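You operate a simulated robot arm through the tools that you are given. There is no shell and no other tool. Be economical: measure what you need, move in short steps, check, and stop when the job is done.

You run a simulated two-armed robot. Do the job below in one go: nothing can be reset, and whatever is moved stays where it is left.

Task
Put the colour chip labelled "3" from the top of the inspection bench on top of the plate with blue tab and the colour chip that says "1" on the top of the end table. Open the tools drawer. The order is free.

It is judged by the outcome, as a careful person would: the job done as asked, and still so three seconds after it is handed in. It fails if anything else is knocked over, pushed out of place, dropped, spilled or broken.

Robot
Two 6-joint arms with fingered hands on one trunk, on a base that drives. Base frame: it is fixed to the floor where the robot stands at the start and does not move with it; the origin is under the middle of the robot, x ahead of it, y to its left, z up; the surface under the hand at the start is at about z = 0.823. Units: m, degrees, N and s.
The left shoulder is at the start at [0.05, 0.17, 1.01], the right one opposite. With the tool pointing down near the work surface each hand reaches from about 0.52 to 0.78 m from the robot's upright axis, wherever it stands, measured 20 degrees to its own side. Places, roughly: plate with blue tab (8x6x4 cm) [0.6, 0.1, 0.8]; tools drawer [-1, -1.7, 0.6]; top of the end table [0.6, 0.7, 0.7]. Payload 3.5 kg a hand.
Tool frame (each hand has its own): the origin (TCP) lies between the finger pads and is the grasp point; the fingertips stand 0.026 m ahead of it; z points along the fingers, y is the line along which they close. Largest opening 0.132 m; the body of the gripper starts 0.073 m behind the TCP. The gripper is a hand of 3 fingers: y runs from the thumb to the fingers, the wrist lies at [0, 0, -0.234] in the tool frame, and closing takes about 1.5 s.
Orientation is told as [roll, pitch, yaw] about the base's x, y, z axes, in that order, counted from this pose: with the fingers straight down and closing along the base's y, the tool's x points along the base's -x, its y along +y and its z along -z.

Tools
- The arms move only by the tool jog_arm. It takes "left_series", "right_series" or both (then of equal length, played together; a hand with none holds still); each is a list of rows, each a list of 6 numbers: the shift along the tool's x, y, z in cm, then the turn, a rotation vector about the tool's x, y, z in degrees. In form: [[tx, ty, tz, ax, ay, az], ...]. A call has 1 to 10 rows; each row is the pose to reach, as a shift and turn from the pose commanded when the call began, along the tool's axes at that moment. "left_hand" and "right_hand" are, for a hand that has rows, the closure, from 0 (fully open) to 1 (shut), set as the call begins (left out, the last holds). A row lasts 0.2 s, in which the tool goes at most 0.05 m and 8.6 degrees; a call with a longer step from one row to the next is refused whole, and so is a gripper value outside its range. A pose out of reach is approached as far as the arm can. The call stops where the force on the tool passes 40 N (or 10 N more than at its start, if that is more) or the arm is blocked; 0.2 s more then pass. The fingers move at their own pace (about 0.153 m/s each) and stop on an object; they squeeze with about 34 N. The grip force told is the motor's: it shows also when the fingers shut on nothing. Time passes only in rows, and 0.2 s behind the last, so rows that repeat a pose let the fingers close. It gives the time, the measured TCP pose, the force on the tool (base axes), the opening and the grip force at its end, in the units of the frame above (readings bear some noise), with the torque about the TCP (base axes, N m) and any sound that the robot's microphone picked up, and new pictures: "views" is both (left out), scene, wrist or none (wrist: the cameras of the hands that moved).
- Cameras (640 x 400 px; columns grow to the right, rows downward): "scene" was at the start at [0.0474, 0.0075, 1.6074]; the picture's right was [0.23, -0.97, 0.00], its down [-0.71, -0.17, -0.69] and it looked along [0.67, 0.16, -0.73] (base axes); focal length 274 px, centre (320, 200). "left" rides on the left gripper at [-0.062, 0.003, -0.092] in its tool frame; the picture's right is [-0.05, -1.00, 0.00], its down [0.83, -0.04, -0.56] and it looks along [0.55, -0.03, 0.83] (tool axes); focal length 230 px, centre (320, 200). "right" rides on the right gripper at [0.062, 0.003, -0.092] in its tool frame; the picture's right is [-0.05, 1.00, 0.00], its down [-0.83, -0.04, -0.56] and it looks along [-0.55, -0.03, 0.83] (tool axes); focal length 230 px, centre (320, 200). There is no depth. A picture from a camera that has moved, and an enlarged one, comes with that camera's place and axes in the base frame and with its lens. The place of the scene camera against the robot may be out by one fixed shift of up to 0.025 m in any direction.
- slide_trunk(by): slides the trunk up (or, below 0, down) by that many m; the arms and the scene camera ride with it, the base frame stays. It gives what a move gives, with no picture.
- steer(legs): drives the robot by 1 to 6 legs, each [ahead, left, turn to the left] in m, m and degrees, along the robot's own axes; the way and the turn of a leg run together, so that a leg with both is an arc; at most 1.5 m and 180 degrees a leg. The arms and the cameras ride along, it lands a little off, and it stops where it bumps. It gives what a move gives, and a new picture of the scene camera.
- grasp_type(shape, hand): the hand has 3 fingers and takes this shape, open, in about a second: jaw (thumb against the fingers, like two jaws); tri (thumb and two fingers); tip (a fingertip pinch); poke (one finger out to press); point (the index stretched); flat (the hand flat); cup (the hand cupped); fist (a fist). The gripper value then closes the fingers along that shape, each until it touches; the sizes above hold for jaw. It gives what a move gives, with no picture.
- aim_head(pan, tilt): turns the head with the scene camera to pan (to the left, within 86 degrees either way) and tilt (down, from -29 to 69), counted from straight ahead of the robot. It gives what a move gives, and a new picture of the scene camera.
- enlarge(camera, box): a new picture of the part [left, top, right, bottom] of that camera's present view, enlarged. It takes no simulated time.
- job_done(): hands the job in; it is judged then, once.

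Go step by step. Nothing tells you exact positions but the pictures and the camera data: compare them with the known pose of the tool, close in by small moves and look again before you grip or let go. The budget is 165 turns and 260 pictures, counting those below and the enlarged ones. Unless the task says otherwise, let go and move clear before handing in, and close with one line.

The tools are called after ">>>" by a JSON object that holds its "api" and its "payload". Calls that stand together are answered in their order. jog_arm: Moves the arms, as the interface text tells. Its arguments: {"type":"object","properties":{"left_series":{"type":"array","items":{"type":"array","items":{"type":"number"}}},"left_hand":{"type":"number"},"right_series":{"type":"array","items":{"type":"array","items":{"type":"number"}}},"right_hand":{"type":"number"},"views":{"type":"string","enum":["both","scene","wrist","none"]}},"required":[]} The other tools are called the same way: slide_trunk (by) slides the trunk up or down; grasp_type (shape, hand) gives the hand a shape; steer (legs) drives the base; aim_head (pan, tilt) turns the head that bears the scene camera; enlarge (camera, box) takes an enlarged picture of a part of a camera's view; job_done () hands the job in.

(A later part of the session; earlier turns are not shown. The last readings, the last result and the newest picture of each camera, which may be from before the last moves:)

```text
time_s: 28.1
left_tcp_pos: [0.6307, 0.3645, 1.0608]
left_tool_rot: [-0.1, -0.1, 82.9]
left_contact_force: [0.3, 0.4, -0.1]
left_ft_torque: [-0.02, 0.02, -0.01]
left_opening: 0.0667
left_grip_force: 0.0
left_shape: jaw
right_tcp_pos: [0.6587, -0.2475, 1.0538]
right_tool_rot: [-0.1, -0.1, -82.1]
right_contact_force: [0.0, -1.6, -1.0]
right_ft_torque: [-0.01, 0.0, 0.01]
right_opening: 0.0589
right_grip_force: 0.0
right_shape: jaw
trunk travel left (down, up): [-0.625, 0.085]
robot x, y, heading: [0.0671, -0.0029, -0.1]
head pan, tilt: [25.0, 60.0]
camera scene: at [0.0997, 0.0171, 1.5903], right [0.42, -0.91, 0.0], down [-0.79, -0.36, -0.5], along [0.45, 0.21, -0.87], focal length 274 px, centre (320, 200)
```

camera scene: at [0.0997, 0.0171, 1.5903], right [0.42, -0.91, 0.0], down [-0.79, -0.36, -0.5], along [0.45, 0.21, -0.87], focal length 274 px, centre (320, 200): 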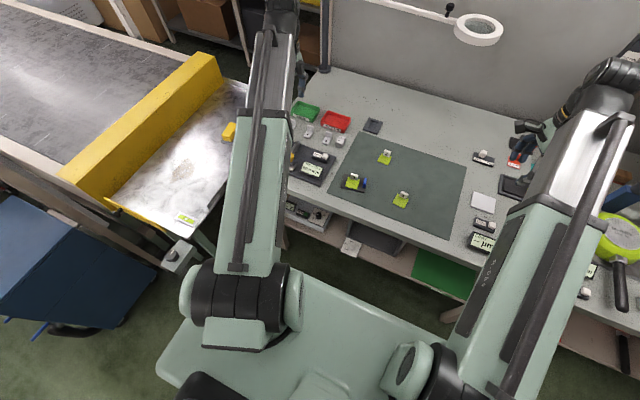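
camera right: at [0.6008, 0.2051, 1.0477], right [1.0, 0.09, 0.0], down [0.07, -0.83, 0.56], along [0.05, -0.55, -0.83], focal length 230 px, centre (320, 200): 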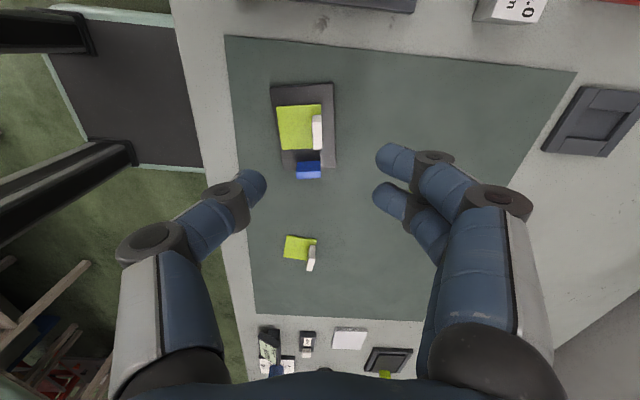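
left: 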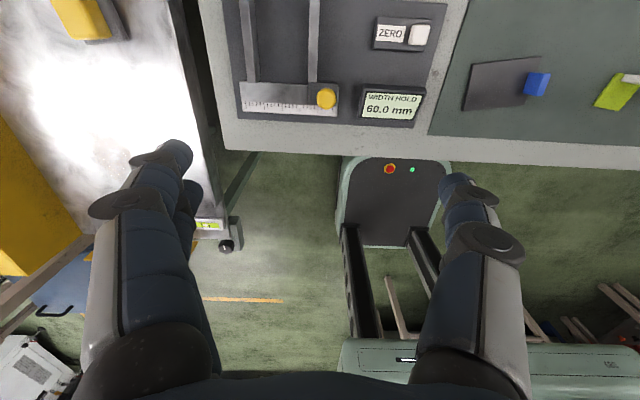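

The table is in view and chip 1 is clear. I'm moving the left hand above chip 1.

>>> {"api": "jog_arm", "payload": {"left_series": [[4.4, -0.2, 0, 0, 0, 0], [8.8, -0.5, 0, 0, 0, 0], [13.2, -0.8, 1, 0, 0, 0], [17.6, -1, 2, 0, 0, 0], [22, -1.3, 4, 0, 0, 0], [26.4, -1.5, 6, 0, 0, 0], [30.8, -1.8, 8, 0, 0, 0], [35, -2, 10, 0, 0, 0], [39, -2.3, 12, 0, 0, 0], [39, -2.3, 12, 0, 0, 0]], "views": "wrist"}}

>>> {"api": "enlarge", "payload": {"camera": "left", "box": [220, 60, 420, 260]}}

```text
time_s: 30.3
left_tcp_pos: [0.6259, 0.1218, 0.9376]
left_tool_rot: [-0.4, 2.0, 77.9]
left_contact_force: [-0.3, 0.2, -0.7]
left_ft_torque: [-0.05, 0.02, -0.01]
left_opening: 0.0664
left_grip_force: 0.2
left_shape: jaw
left hand out of reach, approached as far as the arm can: row 5, 6, 7, 8, 9, 10
right_tcp_pos: [0.6584, -0.2483, 1.055]
right_tool_rot: [0.0, 0.0, -82.2]
right_contact_force: [0.9, -1.0, -0.1]
right_ft_torque: [-0.02, 0.0, 0.0]
right_opening: 0.0589
right_grip_force: 0.1
right_shape: jaw
trunk travel left (down, up): [-0.625, 0.085]
robot x, y, heading: [0.0674, -0.0023, -0.0]
head pan, tilt: [25.0, 60.0]
camera left: at [0.6365, 0.1857, 1.0284], right [0.99, -0.16, 0.0], down [-0.13, -0.8, 0.58], along [-0.09, -0.58, -0.81], focal length 230 px, centre (320, 200)
```

left: 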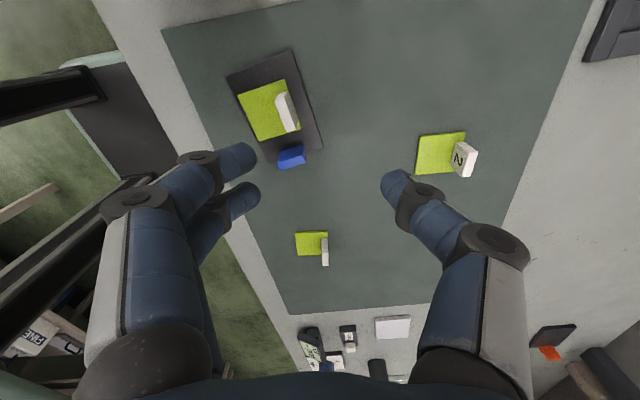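

```text
2.00 times, centred on (320, 160) of left
camera zoom: at [0.6365, 0.1857, 1.0284], right [0.99, -0.16, 0.0], down [-0.13, -0.8, 0.58], along [-0.09, -0.58, -0.81], focal length 460 px, centre (320, 280)
```

zoom: 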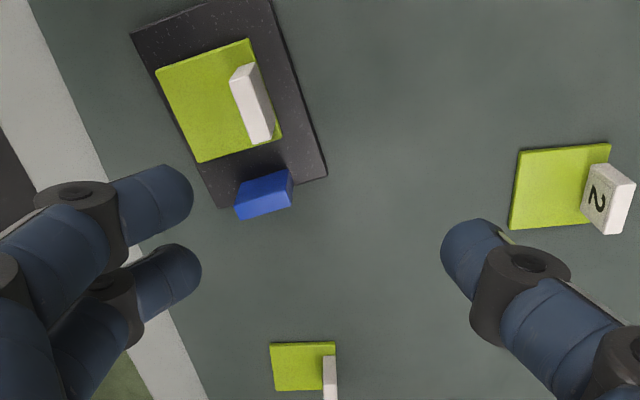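

The left arm is at its limit near y=0.12, so I'll strafe the robot 15 cm to the right.

>>> {"api": "steer", "payload": {"legs": [[0, -0.155, 0]]}}

>>> {"api": "jog_arm", "payload": {"left_series": [[0, 0, 0, 0, 0, -2], [0, 0, 0, 0, 0, -5]], "views": "wrist"}}

>>> {"api": "enlarge", "payload": {"camera": "left", "box": [220, 60, 420, 260]}}

```text
time_s: 31.7
left_tcp_pos: [0.6246, -0.033, 0.9391]
left_tool_rot: [-0.4, 1.8, 78.0]
left_contact_force: [0.6, -0.2, 0.1]
left_ft_torque: [-0.02, 0.01, -0.02]
left_opening: 0.0665
left_grip_force: 0.1
left_shape: jaw
right_tcp_pos: [0.661, -0.4029, 1.054]
right_tool_rot: [0.1, 0.1, -82.0]
right_contact_force: [0.3, -0.4, -0.6]
right_ft_torque: [0.02, -0.03, -0.03]
right_opening: 0.0588
right_grip_force: 0.2
right_shape: jaw
trunk travel left (down, up): [-0.625, 0.085]
robot x, y, heading: [0.069, -0.1554, 0.1]
head pan, tilt: [25.0, 60.0]
camera scene: at [0.0997, -0.1403, 1.5904], right [0.42, -0.91, 0.0], down [-0.78, -0.37, -0.5], along [0.45, 0.21, -0.87], focal length 274 px, centre (320, 200)
```

scene: 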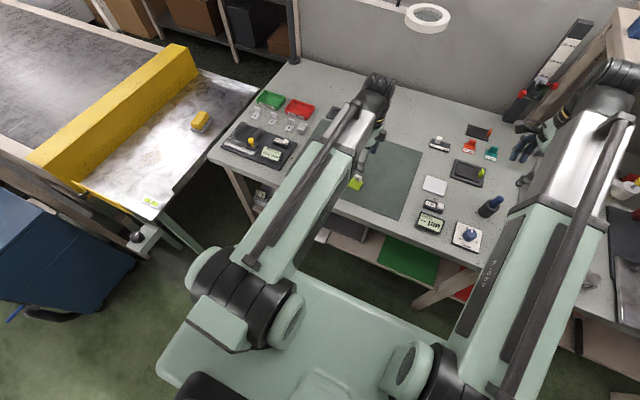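

```text
time_s: 32.3
left_tcp_pos: [0.6265, -0.0186, 0.937]
left_tool_rot: [-0.3, 2.1, 79.6]
left_contact_force: [0.2, 0.2, 0.4]
left_ft_torque: [0.0, 0.03, 0.0]
left_opening: 0.0665
left_grip_force: 0.0
left_shape: jaw
left hand out of reach, approached as far as the arm can: row 1, 2
right_tcp_pos: [0.6606, -0.4019, 1.0543]
right_tool_rot: [0.0, 0.0, -81.8]
right_contact_force: [-0.7, -0.4, 0.1]
right_ft_torque: [0.03, 0.03, 0.06]
right_opening: 0.0591
right_grip_force: 0.1
right_shape: jaw
trunk travel left (down, up): [-0.625, 0.085]
robot x, y, heading: [0.0714, -0.1546, 0.1]
head pan, tilt: [25.0, 60.0]
camera left: at [0.6357, 0.0455, 1.0275], right [0.99, -0.13, 0.0], down [-0.11, -0.8, 0.59], along [-0.07, -0.58, -0.81], focal length 230 px, centre (320, 200)
```

left: 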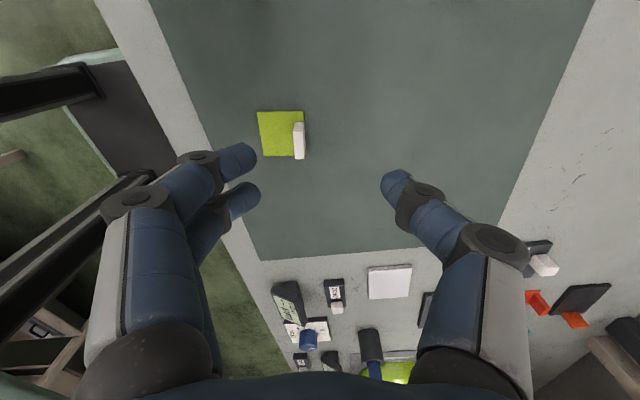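

```text
2.00 times, centred on (320, 160) of left
camera zoom: at [0.6357, 0.0455, 1.0275], right [0.99, -0.13, 0.0], down [-0.11, -0.8, 0.59], along [-0.07, -0.58, -0.81], focal length 460 px, centre (320, 280)
```

zoom: 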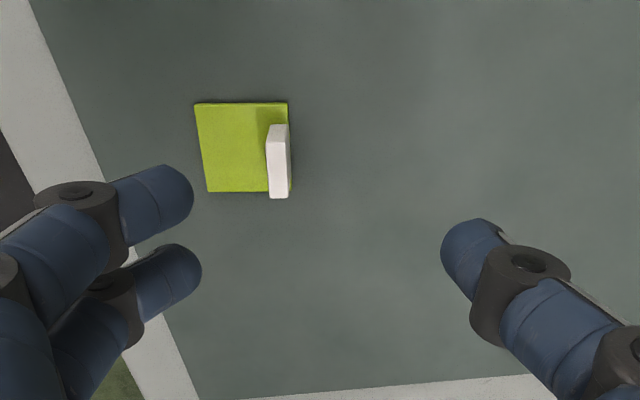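

The left hand's comfortable yaw for this is the opposite one, near -97°. I'm turning it back the other way.

>>> {"api": "jog_arm", "payload": {"left_series": [[0, 0, -1, 0, 0, 8.5], [0, 0, -2, 0, 0, 17], [0, 0, -2, 0, 0, 25.5], [0, 0, -2, 0, 0, 34], [0, 0, -2, 0, 0, 42.5], [0, 0, -2, 0, 0, 51], [0, 0, -2, 0, 0, 59.5], [0, 0, -2, 0, 0, 68], [0, 0, -2, 0, 0, 76.5], [0, 0, -2, 0, 0, 85]], "views": "none"}}

>>> {"api": "jog_arm", "payload": {"left_series": [[0, 0, 0, 0, 0, 8.5], [0, 0, 0, 0, 0, 17], [0, 0, 0, 0, 0, 25.5], [0, 0, 0, 0, 0, 34], [0, 0, 0, 0, 0, 42.5], [0, 0, 0, 0, 0, 51], [0, 0, 0, 0, 0, 59.5], [0, 0, 0, 0, 0, 68], [0, 0, 0, 0, 0, 76.5], [0, 0, 0, 0, 0, 85]], "views": "wrist"}}

```text
time_s: 34.5
left_tcp_pos: [0.6262, -0.0173, 0.9575]
left_tool_rot: [-2.2, -0.1, -5.6]
left_contact_force: [0.0, -0.2, -0.4]
left_ft_torque: [0.01, -0.01, -0.02]
left_opening: 0.0665
left_grip_force: 0.1
left_shape: jaw
right_tcp_pos: [0.6608, -0.4004, 1.0536]
right_tool_rot: [0.0, 0.0, -81.8]
right_contact_force: [-0.1, -0.4, -0.5]
right_ft_torque: [0.01, 0.03, -0.01]
right_opening: 0.0586
right_grip_force: 0.0
right_shape: jaw
trunk travel left (down, up): [-0.625, 0.085]
robot x, y, heading: [0.0689, -0.1557, 0.1]
head pan, tilt: [25.0, 60.0]
```

```text
time_s: 36.7
left_tcp_pos: [0.6267, -0.018, 0.9586]
left_tool_rot: [-0.1, -2.2, -90.6]
left_contact_force: [-0.3, -0.5, 0.0]
left_ft_torque: [0.01, 0.0, -0.02]
left_opening: 0.0665
left_grip_force: 0.1
left_shape: jaw
right_tcp_pos: [0.66, -0.4013, 1.0547]
right_tool_rot: [-0.1, 0.1, -81.9]
right_contact_force: [0.0, 0.1, 0.6]
right_ft_torque: [-0.01, 0.0, 0.02]
right_opening: 0.0592
right_grip_force: 0.1
right_shape: jaw
trunk travel left (down, up): [-0.625, 0.085]
robot x, y, heading: [0.0675, -0.1554, 0.3]
head pan, tilt: [25.0, 60.0]
camera left: at [0.6296, -0.0764, 1.053], right [-1.0, -0.04, 0.0], down [-0.03, 0.85, 0.52], along [-0.02, 0.52, -0.85], focal length 230 px, centre (320, 200)
```

left: 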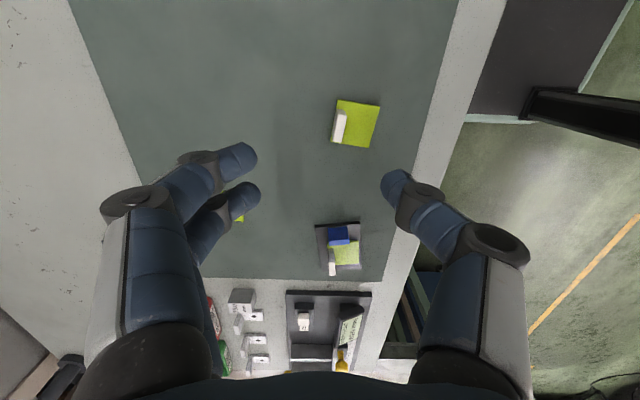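

Now the left hand can approach: chip 1's tab is at about (0.610, -0.026). I level the small tilt, align and descend partway.

>>> {"api": "jog_arm", "payload": {"left_series": [[-0.4, -0.8, 0, 0, 1.1, 2.7], [-0.8, -1.65, 0, 0, 2.2, 5.4], [-0.8, -1.65, 3, 0, 2.2, 5.4], [-0.8, -1.65, 5.8, 0, 2.2, 5.4], [-0.8, -1.65, 5.8, 0, 2.2, 5.4]], "views": "wrist"}}

>>> {"api": "enlarge", "payload": {"camera": "left", "box": [220, 80, 420, 230]}}

```text
time_s: 37.9
left_tcp_pos: [0.611, -0.0276, 0.9014]
left_tool_rot: [0.1, 0.1, -95.8]
left_contact_force: [0.9, -0.6, -0.3]
left_ft_torque: [-0.03, 0.03, 0.02]
left_opening: 0.0666
left_grip_force: 0.0
left_shape: jaw
right_tcp_pos: [0.6598, -0.4026, 1.054]
right_tool_rot: [0.0, -0.1, -81.9]
right_contact_force: [-1.0, -0.7, 0.1]
right_ft_torque: [-0.01, -0.03, 0.04]
right_opening: 0.0587
right_grip_force: 0.0
right_shape: jaw
trunk travel left (down, up): [-0.625, 0.085]
robot x, y, heading: [0.0708, -0.1569, -0.1]
head pan, tilt: [25.0, 60.0]
camera left: at [0.6085, -0.0894, 0.9935], right [-1.0, 0.05, 0.0], down [0.04, 0.83, 0.56], along [0.03, 0.55, -0.83], focal length 230 px, centre (320, 200)
```

left: 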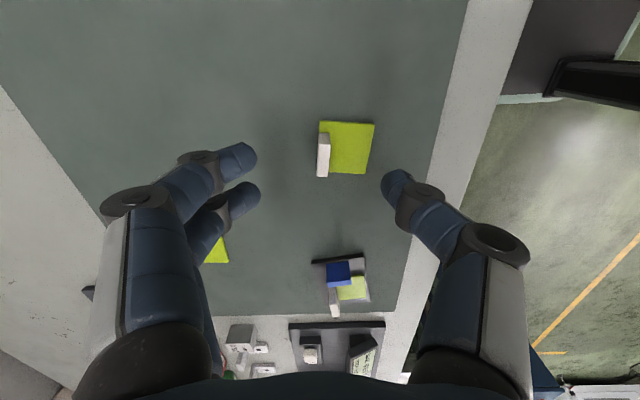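

```text
2.67 times, centred on (320, 155) of left
camera zoom: at [0.6085, -0.0894, 0.9935], right [-1.0, 0.05, 0.0], down [0.04, 0.83, 0.56], along [0.03, 0.55, -0.83], focal length 614 px, centre (320, 320)
```

zoom: 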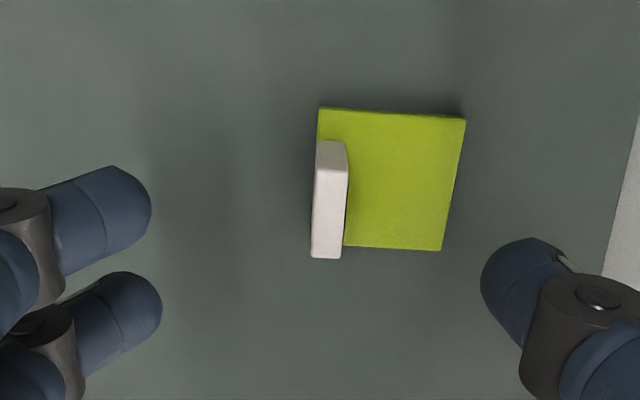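

Well aligned. I descend and straddle the tab.

>>> {"api": "jog_arm", "payload": {"left_series": [[0, 0, 1.5, 0, 0, 1], [0, 0, 3, 0, 0, 2], [0, 0, 4, 0, 0, 2], [0, 0, 4.2, 0, 0, 2]], "views": "wrist"}}

```text
time_s: 38.9
left_tcp_pos: [0.6096, -0.0287, 0.8582]
left_tool_rot: [0.1, 0.0, -97.8]
left_contact_force: [0.5, 0.0, 0.7]
left_ft_torque: [0.0, 0.02, -0.01]
left_opening: 0.0666
left_grip_force: 0.1
left_shape: jaw
right_tcp_pos: [0.6608, -0.402, 1.0542]
right_tool_rot: [0.1, 0.0, -81.8]
right_contact_force: [0.5, 0.3, -0.5]
right_ft_torque: [-0.01, 0.0, 0.0]
right_opening: 0.0587
right_grip_force: 0.0
right_shape: jaw
trunk travel left (down, up): [-0.625, 0.085]
robot x, y, heading: [0.071, -0.1541, -0.0]
head pan, tilt: [25.0, 60.0]
camera left: at [0.6055, -0.0901, 0.9515], right [-1.0, 0.08, 0.0], down [0.07, 0.83, 0.56], along [0.05, 0.55, -0.83], focal length 230 px, centre (320, 200)
```

left: 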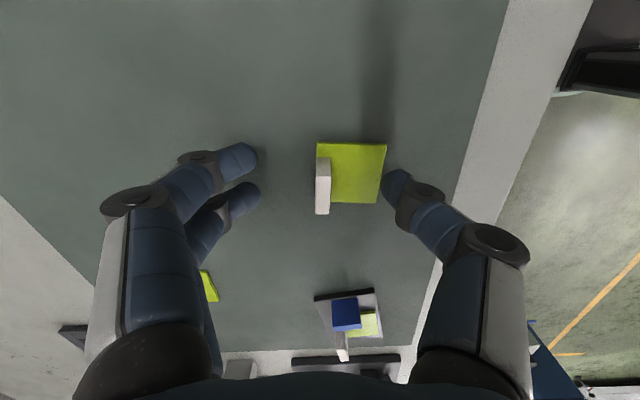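

The tab is between the fingers. I close and then lift.

>>> {"api": "jog_arm", "payload": {"left_series": [[0, 0, -0.1, 0, 0, 0], [0, 0, -0.1, 0, 0, 0], [0, 0, -0.1, 0, 0, 0], [0, 0, -0.1, 0, 0, 0], [0, 0, -0.1, 0, 0, 0], [0, 0, -0.1, 0, 0, 0], [0, 0, -1.5, 0, 0, 0], [0, 0, -5, 0, 0, 0], [0, 0, -9, 0, 0, 0], [0, 0, -13, 0, 0, 0]], "left_hand": 1, "views": "both"}}

```text
time_s: 41.1
left_tcp_pos: [0.6098, -0.0295, 0.9878]
left_tool_rot: [-0.1, 0.0, -97.9]
left_contact_force: [0.6, -0.3, -0.2]
left_ft_torque: [0.03, -0.02, 0.01]
left_opening: 0.0009
left_grip_force: 33.5
left_shape: jaw
right_tcp_pos: [0.6599, -0.4026, 1.0536]
right_tool_rot: [-0.1, 0.0, -81.9]
right_contact_force: [0.6, 0.2, 0.3]
right_ft_torque: [0.0, -0.02, 0.01]
right_opening: 0.0587
right_grip_force: 0.1
right_shape: jaw
trunk travel left (down, up): [-0.625, 0.085]
robot x, y, heading: [0.07, -0.1557, -0.1]
head pan, tilt: [25.0, 60.0]
camera scene: at [0.0995, -0.1385, 1.5903], right [0.42, -0.91, 0.0], down [-0.78, -0.37, -0.5], along [0.45, 0.21, -0.87], focal length 274 px, centre (320, 200)
camera left: at [0.6051, -0.0905, 1.081], right [-1.0, 0.08, 0.0], down [0.07, 0.83, 0.56], along [0.05, 0.55, -0.83], focal length 230 px, centre (320, 200)
```

scene: 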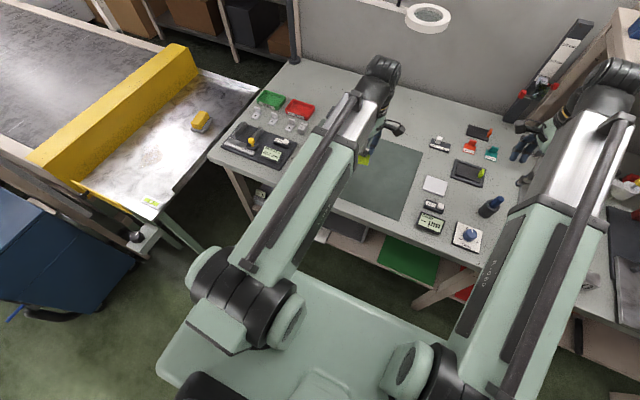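
left: 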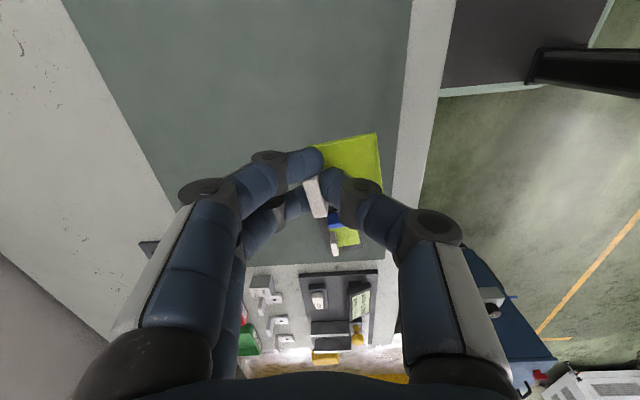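

Chip 1 is lifted but looks turned in the grip, so I zoom in.

>>> {"api": "enlarge", "payload": {"camera": "left", "box": [240, 100, 420, 260]}}

```text
2.50 times, centred on (330, 180) of left
camera zoom: at [0.6051, -0.0905, 1.081], right [-1.0, 0.08, 0.0], down [0.07, 0.83, 0.56], along [0.05, 0.55, -0.83], focal length 575 px, centre (295, 250)
```

zoom: 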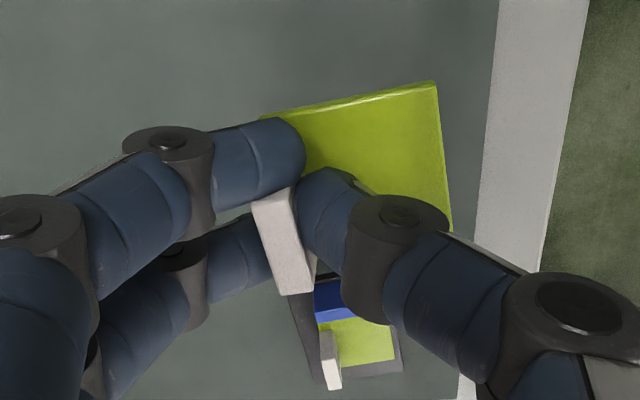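

Chip 1 is held firmly though turned a bit, which is fine for the tabletop. I raise it and strafe the robot back left toward the end table.

>>> {"api": "jog_arm", "payload": {"left_series": [[0, 0, -3, 0, 0, 0], [0, 0, -6, 0, 0, 0], [0, 0, -8, 0, 0, 0]], "views": "none"}}

>>> {"api": "steer", "payload": {"legs": [[0, 0.19, 0]]}}

```text
time_s: 41.9
left_tcp_pos: [0.6085, -0.0295, 1.0689]
left_tool_rot: [0.0, -0.1, -97.8]
left_contact_force: [0.5, 0.2, 0.1]
left_ft_torque: [-0.01, -0.04, 0.01]
left_opening: 0.0012
left_grip_force: 34.0
left_shape: jaw
right_tcp_pos: [0.6602, -0.4016, 1.055]
right_tool_rot: [0.0, 0.0, -81.9]
right_contact_force: [0.0, -0.2, -0.4]
right_ft_torque: [0.0, 0.02, -0.01]
right_opening: 0.059
right_grip_force: 0.0
right_shape: jaw
trunk travel left (down, up): [-0.625, 0.085]
robot x, y, heading: [0.0695, -0.1569, 0.3]
head pan, tilt: [25.0, 60.0]
```

```text
time_s: 43.4
left_tcp_pos: [0.608, 0.163, 1.0674]
left_tool_rot: [0.1, -0.1, -97.7]
left_contact_force: [1.2, 0.4, -0.3]
left_ft_torque: [-0.01, 0.0, -0.02]
left_opening: 0.0011
left_grip_force: 34.1
left_shape: jaw
right_tcp_pos: [0.6596, -0.2097, 1.0551]
right_tool_rot: [0.0, -0.2, -81.9]
right_contact_force: [0.0, -0.1, -0.7]
right_ft_torque: [-0.04, -0.01, -0.03]
right_opening: 0.0587
right_grip_force: 0.0
right_shape: jaw
trunk travel left (down, up): [-0.625, 0.085]
robot x, y, heading: [0.0676, 0.034, 0.1]
head pan, tilt: [25.0, 60.0]
camera scene: at [0.0994, 0.054, 1.5903], right [0.42, -0.91, 0.0], down [-0.78, -0.37, -0.5], along [0.45, 0.21, -0.87], focal length 274 px, centre (320, 200)
```

scene: 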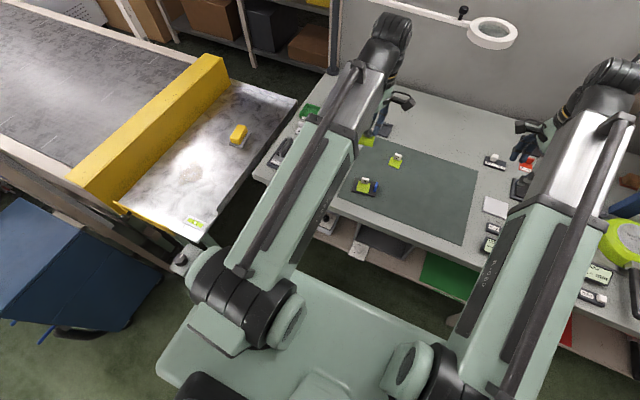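

The table is now in reach. I swing chip 1 high over toward the end table.

>>> {"api": "jog_arm", "payload": {"left_series": [[4.1, -1.6, 0, 0, 0, -4.2], [8.2, -3.2, 0, 0, 0, -8.4], [12.4, -4.8, 0, 0, 0, -12.6], [16.5, -6.4, 0, 0, 0, -16.8], [20.6, -8, 0, 0, 0, -21], [24.7, -9.6, 0, 0, 0, -25.2], [28.8, -11.2, 0, 0, 0, -29.4], [33, -12.8, 0, 0, 0, -33.6], [37.1, -14.4, 0, 0, 0, -37.8], [41.2, -16, 0, 0, 0, -42]], "views": "both"}}

```text
time_s: 45.6
left_tcp_pos: [0.5068, 0.5945, 1.0724]
left_tool_rot: [0.1, 0.0, -55.8]
left_contact_force: [0.3, 0.0, -0.4]
left_ft_torque: [-0.01, 0.0, 0.03]
left_opening: 0.0011
left_grip_force: 34.3
left_shape: jaw
right_tcp_pos: [0.66, -0.2115, 1.0543]
right_tool_rot: [-0.1, 0.0, -81.9]
right_contact_force: [0.1, 0.0, 0.4]
right_ft_torque: [0.03, -0.02, -0.04]
right_opening: 0.059
right_grip_force: 0.1
right_shape: jaw
trunk travel left (down, up): [-0.625, 0.085]
robot x, y, heading: [0.0709, 0.0359, 0.2]
head pan, tilt: [25.0, 60.0]
camera scene: at [0.0993, 0.0528, 1.5904], right [0.42, -0.91, 0.0], down [-0.78, -0.37, -0.5], along [0.45, 0.21, -0.87], focal length 274 px, centre (320, 200)
camera left: at [0.5451, 0.5444, 1.1637], right [-0.8, -0.6, 0.0], down [-0.5, 0.66, 0.55], along [-0.33, 0.44, -0.83], focal length 230 px, centre (320, 200)
```

scene: 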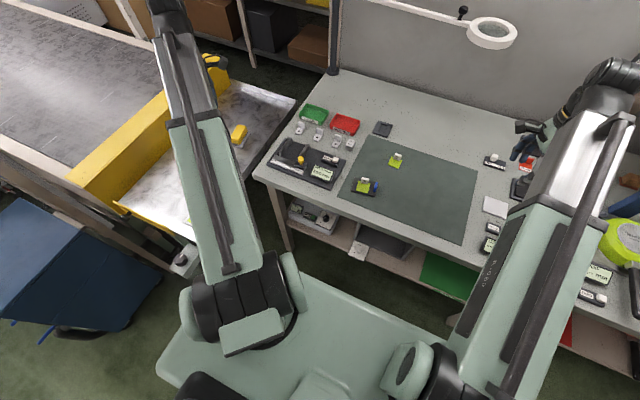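
left: 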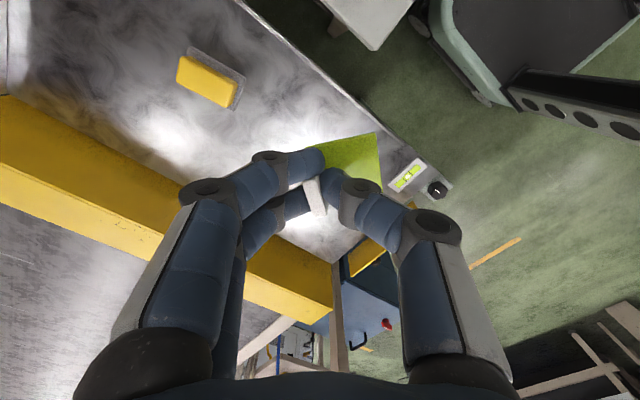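

The table top is around z≈0.74, with clear metal near (0.47, 0.70) between the yellow item, stop and level. I move there and descend partway.

>>> {"api": "jog_arm", "payload": {"left_series": [[3.6, 0.9, 0, 0, 0, 0], [7.2, 1.9, 0, 0, 0, 0], [10.8, 2.8, 0, 0, 0, 0], [10.8, 2.8, 4, 0, 0, 0], [10.8, 2.8, 8, 0, 0, 0], [10.8, 2.8, 12, 0, 0, 0], [10.8, 2.8, 16, 0, 0, 0], [10.8, 2.8, 20, 0, 0, 0], [10.8, 2.8, 20, 0, 0, 0]], "views": "wrist"}}

>>> {"api": "aim_head", "payload": {"pan": 50, "tilt": 50}}

```text
time_s: 47.6
left_tcp_pos: [0.4705, 0.6964, 0.8689]
left_tool_rot: [0.1, 0.0, -55.9]
left_contact_force: [-0.1, -0.8, 0.0]
left_ft_torque: [0.0, 0.0, 0.01]
left_opening: 0.0008
left_grip_force: 33.9
left_shape: jaw
right_tcp_pos: [0.6594, -0.2115, 1.0539]
right_tool_rot: [0.0, 0.1, -82.0]
right_contact_force: [-1.0, 0.4, -0.7]
right_ft_torque: [0.02, -0.01, 0.01]
right_opening: 0.0588
right_grip_force: 0.1
right_shape: jaw
trunk travel left (down, up): [-0.625, 0.085]
robot x, y, heading: [0.068, 0.0334, 0.1]
head pan, tilt: [25.0, 60.0]
camera left: at [0.5089, 0.647, 0.9616], right [-0.8, -0.6, 0.0], down [-0.5, 0.66, 0.56], along [-0.33, 0.44, -0.83], focal length 230 px, centre (320, 200)
```

left: 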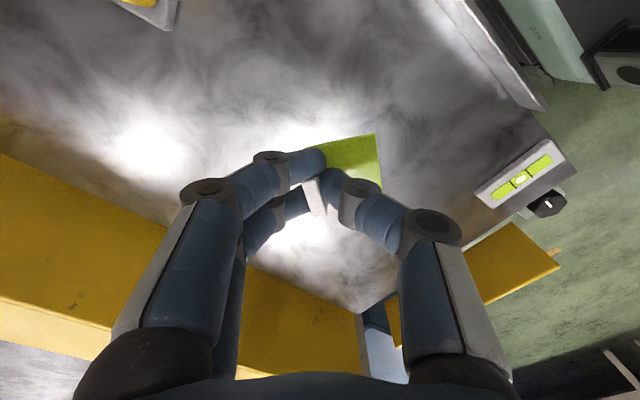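

```text
time_s: 48.5
left_tcp_pos: [0.4708, 0.697, 0.8684]
left_tool_rot: [0.0, -0.1, -55.8]
left_contact_force: [0.2, 0.1, -1.1]
left_ft_torque: [0.0, -0.01, -0.02]
left_opening: 0.0007
left_grip_force: 33.7
left_shape: jaw
right_tcp_pos: [0.6599, -0.2109, 1.0544]
right_tool_rot: [0.1, 0.1, -82.0]
right_contact_force: [-0.1, 0.7, -0.2]
right_ft_torque: [-0.02, -0.02, 0.0]
right_opening: 0.0586
right_grip_force: 0.2
right_shape: jaw
trunk travel left (down, up): [-0.625, 0.085]
robot x, y, heading: [0.0709, 0.0344, 0.3]
head pan, tilt: [50.0, 50.0]
camera scene: at [0.0885, 0.083, 1.6029], right [0.77, -0.64, 0.0], down [-0.49, -0.59, -0.64], along [0.41, 0.49, -0.77], focal length 274 px, centre (320, 200)
```

scene: 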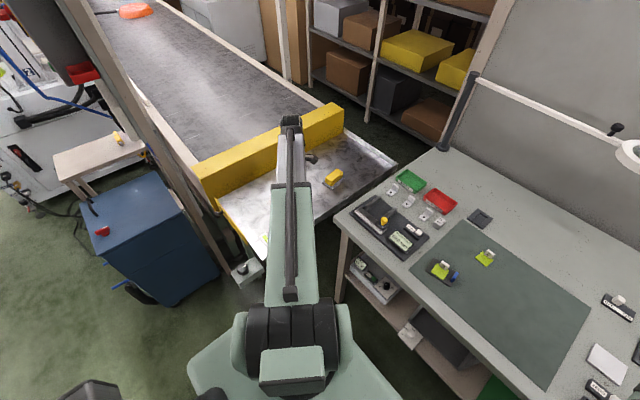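

The level's top triangulates to z≈0.74, so the table top is slightly below that. I descend to about 4 cm above contact.

>>> {"api": "jog_arm", "payload": {"left_series": [[0, 0, 2.5, 0, 0, 0], [0, 0, 5, 0, 0, 0], [0, 0, 7, 0, 0, 0], [0, 0, 7.8, 0, 0, 0], [0, 0, 7.8, 0, 0, 0]], "views": "wrist"}}

```text
time_s: 49.7
left_tcp_pos: [0.469, 0.6975, 0.7891]
left_tool_rot: [0.1, 0.0, -55.8]
left_contact_force: [0.3, 0.9, -1.0]
left_ft_torque: [-0.02, 0.01, -0.03]
left_opening: 0.0008
left_grip_force: 33.9
left_shape: jaw
right_tcp_pos: [0.6596, -0.2116, 1.0543]
right_tool_rot: [0.1, 0.0, -82.0]
right_contact_force: [0.4, -0.5, -0.6]
right_ft_torque: [-0.03, 0.0, 0.0]
right_opening: 0.0587
right_grip_force: 0.0
right_shape: jaw
trunk travel left (down, up): [-0.625, 0.085]
robot x, y, heading: [0.0692, 0.0348, 0.2]
head pan, tilt: [50.0, 50.0]
camera left: at [0.5075, 0.6475, 0.8819], right [-0.8, -0.6, 0.0], down [-0.5, 0.66, 0.55], along [-0.33, 0.44, -0.83], focal length 230 px, centre (320, 200)
```

left: 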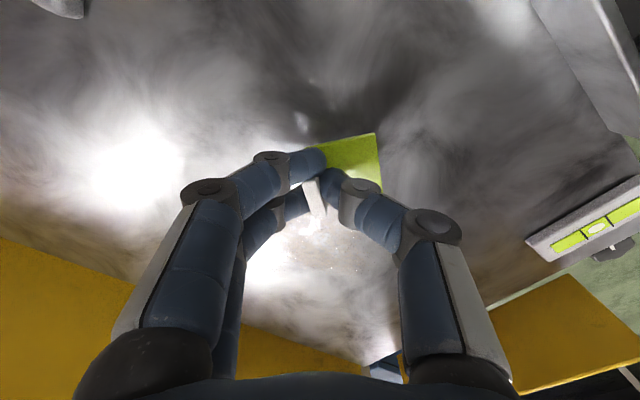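

Now small steps until contact.

>>> {"api": "jog_arm", "payload": {"left_series": [[0, 0, 0.2, 0, 0, 0], [0, 0, 0.4, 0, 0, 0], [0, 0, 0.6, 0, 0, 0], [0, 0, 0.8, 0, 0, 0], [0, 0, 1.0, 0, 0, 0], [0, 0, 1.2, 0, 0, 0], [0, 0, 1.4, 0, 0, 0]], "views": "wrist"}}

```text
time_s: 51.3
left_tcp_pos: [0.4683, 0.6968, 0.7768]
left_tool_rot: [0.0, 0.0, -55.8]
left_contact_force: [0.1, 0.2, -0.6]
left_ft_torque: [0.03, 0.02, -0.01]
left_opening: 0.0011
left_grip_force: 34.0
left_shape: jaw
right_tcp_pos: [0.6587, -0.2124, 1.0545]
right_tool_rot: [-0.1, 0.0, -81.9]
right_contact_force: [0.3, -0.9, 0.1]
right_ft_torque: [-0.03, -0.02, 0.02]
right_opening: 0.0588
right_grip_force: 0.0
right_shape: jaw
trunk travel left (down, up): [-0.625, 0.085]
robot x, y, heading: [0.0663, 0.0351, 0.1]
head pan, tilt: [50.0, 50.0]
camera left: at [0.5074, 0.6474, 0.8691], right [-0.8, -0.6, 0.0], down [-0.5, 0.66, 0.55], along [-0.33, 0.44, -0.83], focal length 230 px, centre (320, 200)
```

left: 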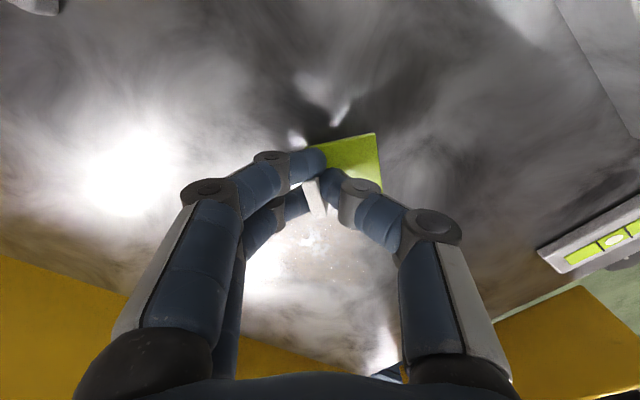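

No contact yet; I continue.

>>> {"api": "jog_arm", "payload": {"left_series": [[0, 0, 0.2, 0, 0, 0], [0, 0, 0.4, 0, 0, 0], [0, 0, 0.6, 0, 0, 0], [0, 0, 0.8, 0, 0, 0], [0, 0, 1.0, 0, 0, 0]], "views": "none"}}

>>> {"api": "jog_arm", "payload": {"left_series": [[0, 0, 0, 0, 0, 0]], "views": "wrist"}}

```text
time_s: 52.5
left_tcp_pos: [0.469, 0.6967, 0.7676]
left_tool_rot: [0.1, 0.1, -55.8]
left_contact_force: [-3.7, 0.8, 22.9]
left_ft_torque: [0.11, 0.04, 0.04]
left_opening: 0.0012
left_grip_force: 34.0
left_shape: jaw
right_tcp_pos: [0.6579, -0.2132, 1.0548]
right_tool_rot: [0.1, 0.2, -81.9]
right_contact_force: [0.1, 1.0, 0.0]
right_ft_torque: [-0.02, 0.01, 0.03]
right_opening: 0.0586
right_grip_force: 0.1
right_shape: jaw
trunk travel left (down, up): [-0.625, 0.085]
robot x, y, heading: [0.0687, 0.0356, -0.0]
head pan, tilt: [50.0, 50.0]
```

```text
time_s: 52.9
left_tcp_pos: [0.4687, 0.6961, 0.7691]
left_tool_rot: [0.2, 0.1, -55.7]
left_contact_force: [-5.3, -0.3, 26.3]
left_ft_torque: [0.14, 0.0, -0.01]
left_opening: 0.0017
left_grip_force: 34.0
left_shape: jaw
right_tcp_pos: [0.6582, -0.2121, 1.0555]
right_tool_rot: [0.2, 0.1, -81.9]
right_contact_force: [-0.7, 0.2, -0.4]
right_ft_torque: [-0.03, 0.0, -0.02]
right_opening: 0.0587
right_grip_force: 0.1
right_shape: jaw
trunk travel left (down, up): [-0.625, 0.085]
robot x, y, heading: [0.0681, 0.0366, 0.4]
head pan, tilt: [50.0, 50.0]
camera left: at [0.5068, 0.6468, 0.8615], right [-0.8, -0.6, 0.0], down [-0.5, 0.66, 0.56], along [-0.33, 0.45, -0.83], focal length 230 px, centre (320, 200)
```

left: 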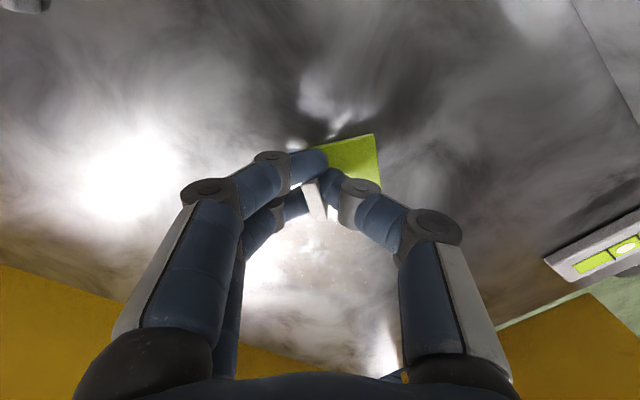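

Chip 1 is resting on the table. I ease off slightly, release and rise.

>>> {"api": "jog_arm", "payload": {"left_series": [[0, 0, -0.15, 0, 0, 0], [0, 0, -0.15, 0, 0, 0]], "views": "none"}}

>>> {"api": "jog_arm", "payload": {"left_series": [[0, 0, 0, 0, 0, 0], [0, 0, 0, 0, 0, 0], [0, 0, 0, 0, 0, 0], [0, 0, -2, 0, 0, 0], [0, 0, -5, 0, 0, 0], [0, 0, -9, 0, 0, 0], [0, 0, -13, 0, 0, 0]], "left_hand": 0.55, "views": "wrist"}}

>>> {"api": "enlarge", "payload": {"camera": "left", "box": [230, 60, 430, 220]}}

```text
time_s: 53.5
left_tcp_pos: [0.4686, 0.696, 0.7691]
left_tool_rot: [0.1, 0.0, -55.8]
left_contact_force: [-4.3, 2.4, 21.2]
left_ft_torque: [0.17, 0.01, 0.0]
left_opening: 0.0017
left_grip_force: 34.3
left_shape: jaw
right_tcp_pos: [0.6585, -0.2117, 1.055]
right_tool_rot: [0.1, 0.1, -81.9]
right_contact_force: [0.0, 0.0, -0.2]
right_ft_torque: [0.0, 0.02, -0.02]
right_opening: 0.059
right_grip_force: 0.1
right_shape: jaw
trunk travel left (down, up): [-0.625, 0.085]
robot x, y, heading: [0.0683, 0.0326, 0.2]
head pan, tilt: [50.0, 50.0]
```

```text
time_s: 55.1
left_tcp_pos: [0.468, 0.6979, 0.8982]
left_tool_rot: [0.0, 0.1, -55.8]
left_contact_force: [0.0, -0.4, -0.2]
left_ft_torque: [-0.03, -0.03, 0.03]
left_opening: 0.0589
left_grip_force: 0.0
left_shape: jaw
right_tcp_pos: [0.6598, -0.2109, 1.0543]
right_tool_rot: [0.0, 0.0, -81.9]
right_contact_force: [1.0, 0.7, -0.3]
right_ft_torque: [0.02, 0.0, -0.01]
right_opening: 0.0587
right_grip_force: 0.0
right_shape: jaw
trunk travel left (down, up): [-0.625, 0.085]
robot x, y, heading: [0.0693, 0.0362, 0.2]
head pan, tilt: [50.0, 50.0]
camera left: at [0.506, 0.6479, 0.9912], right [-0.8, -0.6, 0.0], down [-0.5, 0.66, 0.55], along [-0.33, 0.44, -0.83], focal length 230 px, centre (320, 200)
```

left: 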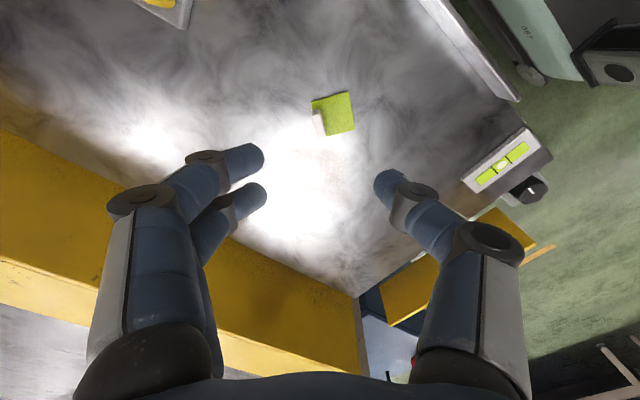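

```text
2.50 times, centred on (330, 140) of left
camera zoom: at [0.506, 0.6479, 0.9912], right [-0.8, -0.6, 0.0], down [-0.5, 0.66, 0.55], along [-0.33, 0.44, -0.83], focal length 575 px, centre (295, 350)
```

zoom: 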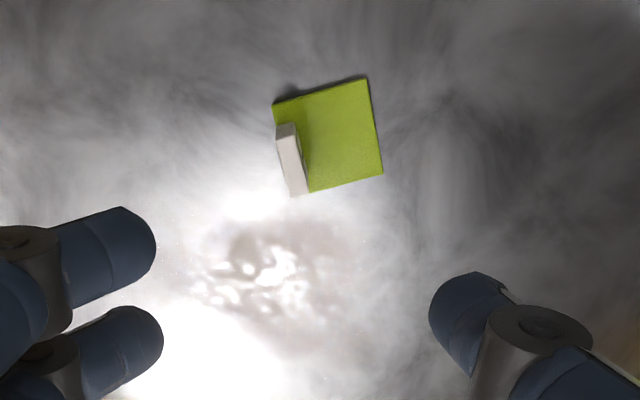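

Chip 1 stands on the end table and has not slid. I raise the left arm, fold it back in front, and turn the head to look for the drawer.

>>> {"api": "jog_arm", "payload": {"left_series": [[0, 0, -4, 0, 0, 0], [0, 0, -8, 0, 0, 0], [0, 0, -12, 0, 0, 0], [0, 0, -16, 0, 0, 0], [-4, -1.6, -16, 0, 0, 0], [-8, -3.2, -16, 0, 0, 0], [-12.5, -5, -16, 0, 0, 0], [-17, -6.6, -16, 0, 0, 0], [-21.5, -8.4, -16, 0, 0, 0], [-26, -10.2, -16, 0, 0, 0]], "views": "scene"}}

>>> {"api": "enlarge", "payload": {"camera": "scene", "box": [190, 100, 470, 300]}}

>>> {"api": "aim_head", "payload": {"pan": -86, "tilt": 30}}

```text
time_s: 57.3
left_tcp_pos: [0.5325, 0.4242, 1.06]
left_tool_rot: [0.1, 0.0, -55.8]
left_contact_force: [-0.4, 0.5, 0.0]
left_ft_torque: [0.0, 0.0, -0.02]
left_opening: 0.0588
left_grip_force: 0.0
left_shape: jaw
right_tcp_pos: [0.6604, -0.2111, 1.0556]
right_tool_rot: [0.0, 0.1, -82.0]
right_contact_force: [-0.3, -0.4, 0.0]
right_ft_torque: [0.0, -0.02, 0.01]
right_opening: 0.0587
right_grip_force: 0.0
right_shape: jaw
trunk travel left (down, up): [-0.625, 0.085]
robot x, y, heading: [0.0671, 0.0356, 0.1]
head pan, tilt: [50.0, 50.0]
camera scene: at [0.0885, 0.0825, 1.603], right [0.77, -0.64, 0.0], down [-0.49, -0.59, -0.64], along [0.41, 0.49, -0.77], focal length 274 px, centre (320, 200)
```

scene: 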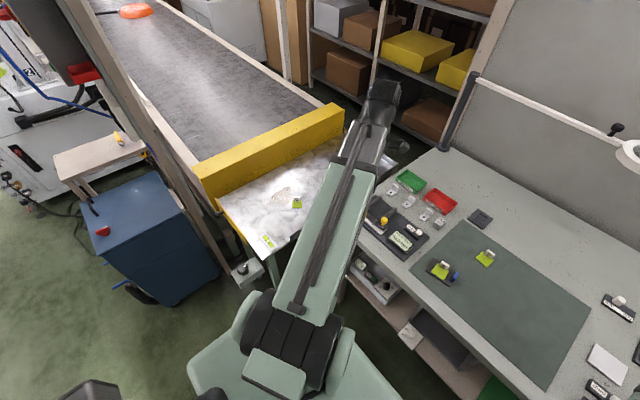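

```text
2.00 times, centred on (330, 200) of scene
camera zoom: at [0.0885, 0.0825, 1.603], right [0.77, -0.64, 0.0], down [-0.49, -0.59, -0.64], along [0.41, 0.49, -0.77], focal length 547 px, centre (300, 200)
```

zoom: 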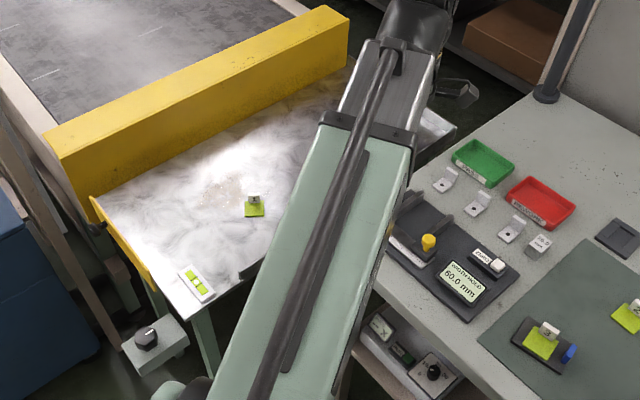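

```text
time_s: 59.5
left_tcp_pos: [0.5319, 0.4254, 1.059]
left_tool_rot: [0.1, 0.0, -55.8]
left_contact_force: [0.7, -0.1, -0.4]
left_ft_torque: [-0.02, -0.01, 0.0]
left_opening: 0.0592
left_grip_force: 0.1
left_shape: jaw
right_tcp_pos: [0.6592, -0.2113, 1.0551]
right_tool_rot: [0.0, 0.0, -81.9]
right_contact_force: [0.6, -0.2, -0.6]
right_ft_torque: [-0.03, 0.0, 0.03]
right_opening: 0.0586
right_grip_force: 0.1
right_shape: jaw
trunk travel left (down, up): [-0.625, 0.085]
robot x, y, heading: [0.0663, 0.0346, 0.3]
head pan, tilt: [-85.9, 30.0]
camera scene: at [0.0456, -0.0662, 1.6325], right [-1.0, -0.07, 0.0], down [-0.04, 0.5, -0.87], along [0.06, -0.86, -0.5], focal length 274 px, centre (320, 200)
```

scene: 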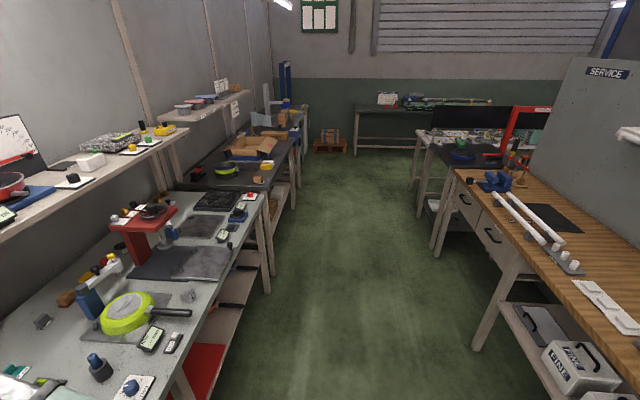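

The drawers are under the wooden service bench behind-right, facing the aisle. I zoom in for labels.

>>> {"api": "enlarge", "payload": {"camera": "scene", "box": [410, 150, 570, 310]}}

```text
2.50 times, centred on (490, 230) of scene
camera zoom: at [0.0456, -0.0662, 1.6325], right [-1.0, -0.07, 0.0], down [-0.04, 0.5, -0.87], along [0.06, -0.86, -0.5], focal length 684 px, centre (-105, 125)
```

zoom: 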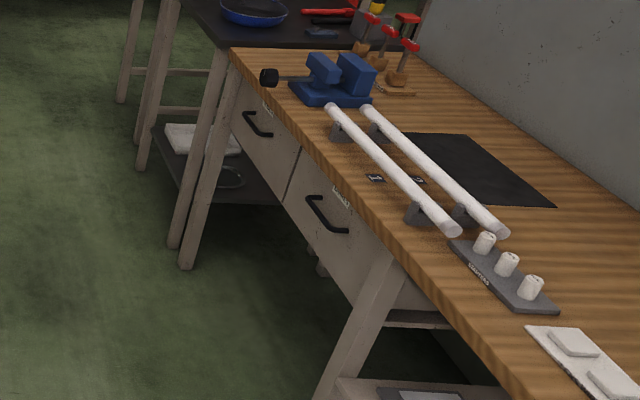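

Two drawers, labels not yet readable. I back off, turn right and drive down the aisle.

>>> {"api": "steer", "payload": {"legs": [[-0.17, 0, 0], [0, 0, -90], [1.0, 0, 0]]}}

>>> {"api": "aim_head", "payload": {"pan": -50, "tilt": 40}}

```text
time_s: 69.5
left_tcp_pos: [0.332, -1.4053, 1.0596]
left_tool_rot: [0.1, 0.0, -144.1]
left_contact_force: [-0.1, 0.2, 0.2]
left_ft_torque: [0.01, 0.02, -0.02]
left_opening: 0.0593
left_grip_force: 0.0
left_shape: jaw
right_tcp_pos: [-0.3014, -1.5524, 1.0543]
right_tool_rot: [0.0, 0.1, -170.2]
right_contact_force: [-0.4, 0.2, -0.9]
right_ft_torque: [-0.01, -0.01, -0.03]
right_opening: 0.0588
right_grip_force: 0.0
right_shape: jaw
trunk travel left (down, up): [-0.625, 0.085]
robot x, y, heading: [-0.0729, -0.9551, -88.2]
head pan, tilt: [-85.9, 30.0]
camera scene: at [-0.154, -0.9356, 1.6325], right [-0.1, 0.99, 0.0], down [0.5, 0.05, -0.87], along [-0.86, -0.09, -0.5], focal length 274 px, centre (320, 200)
```

scene: 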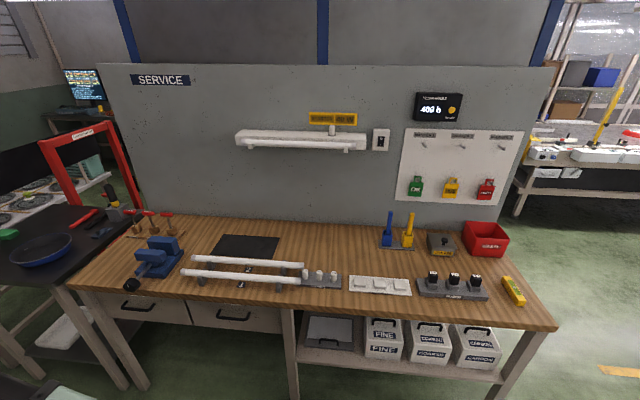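

```text
time_s: 70.5
left_tcp_pos: [0.3315, -1.4061, 1.0601]
left_tool_rot: [-0.1, 0.0, -144.1]
left_contact_force: [-0.5, -0.1, -0.2]
left_ft_torque: [0.03, 0.0, 0.01]
left_opening: 0.0589
left_grip_force: 0.1
left_shape: jaw
right_tcp_pos: [-0.3006, -1.5523, 1.0553]
right_tool_rot: [0.0, 0.0, -170.2]
right_contact_force: [0.3, 0.4, 0.1]
right_ft_torque: [0.0, -0.01, 0.0]
right_opening: 0.0588
right_grip_force: 0.1
right_shape: jaw
trunk travel left (down, up): [-0.625, 0.085]
robot x, y, heading: [-0.0729, -0.9539, -88.4]
head pan, tilt: [-50.0, 40.0]
camera scene: at [-0.1275, -0.9824, 1.6171], right [-0.67, 0.75, 0.0], down [0.48, 0.43, -0.77], along [-0.57, -0.51, -0.64], focal length 274 px, centre (320, 200)
```

scene: 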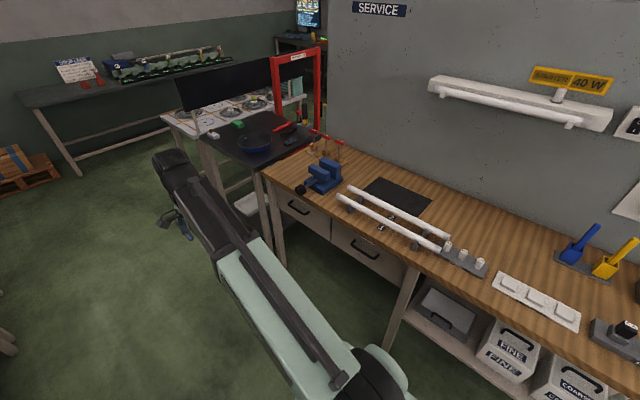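

>>> {"api": "enlarge", "payload": {"camera": "scene", "box": [260, 170, 420, 290]}}

>>> {"api": "enlarge", "payload": {"camera": "scene", "box": [270, 180, 350, 250]}}

```text
3.33 times, centred on (340, 230) of scene
camera zoom: at [-0.1275, -0.9824, 1.6171], right [-0.67, 0.75, 0.0], down [0.48, 0.43, -0.77], along [-0.57, -0.51, -0.64], focal length 912 px, centre (253, 100)
```

zoom: 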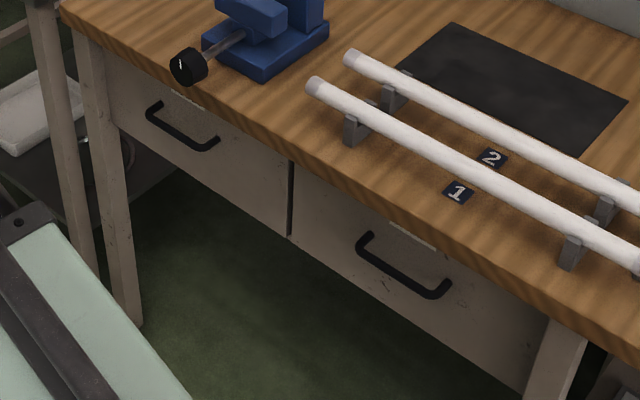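

```text
5.71 times, centred on (310, 215) of scene
camera zoom: at [-0.1275, -0.9824, 1.6171], right [-0.67, 0.75, 0.0], down [0.48, 0.43, -0.77], along [-0.57, -0.51, -0.64], focal length 1563 px, centre (377, 114)
```

zoom: 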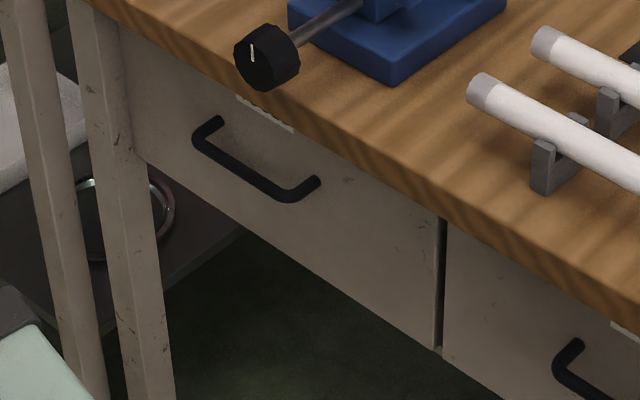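

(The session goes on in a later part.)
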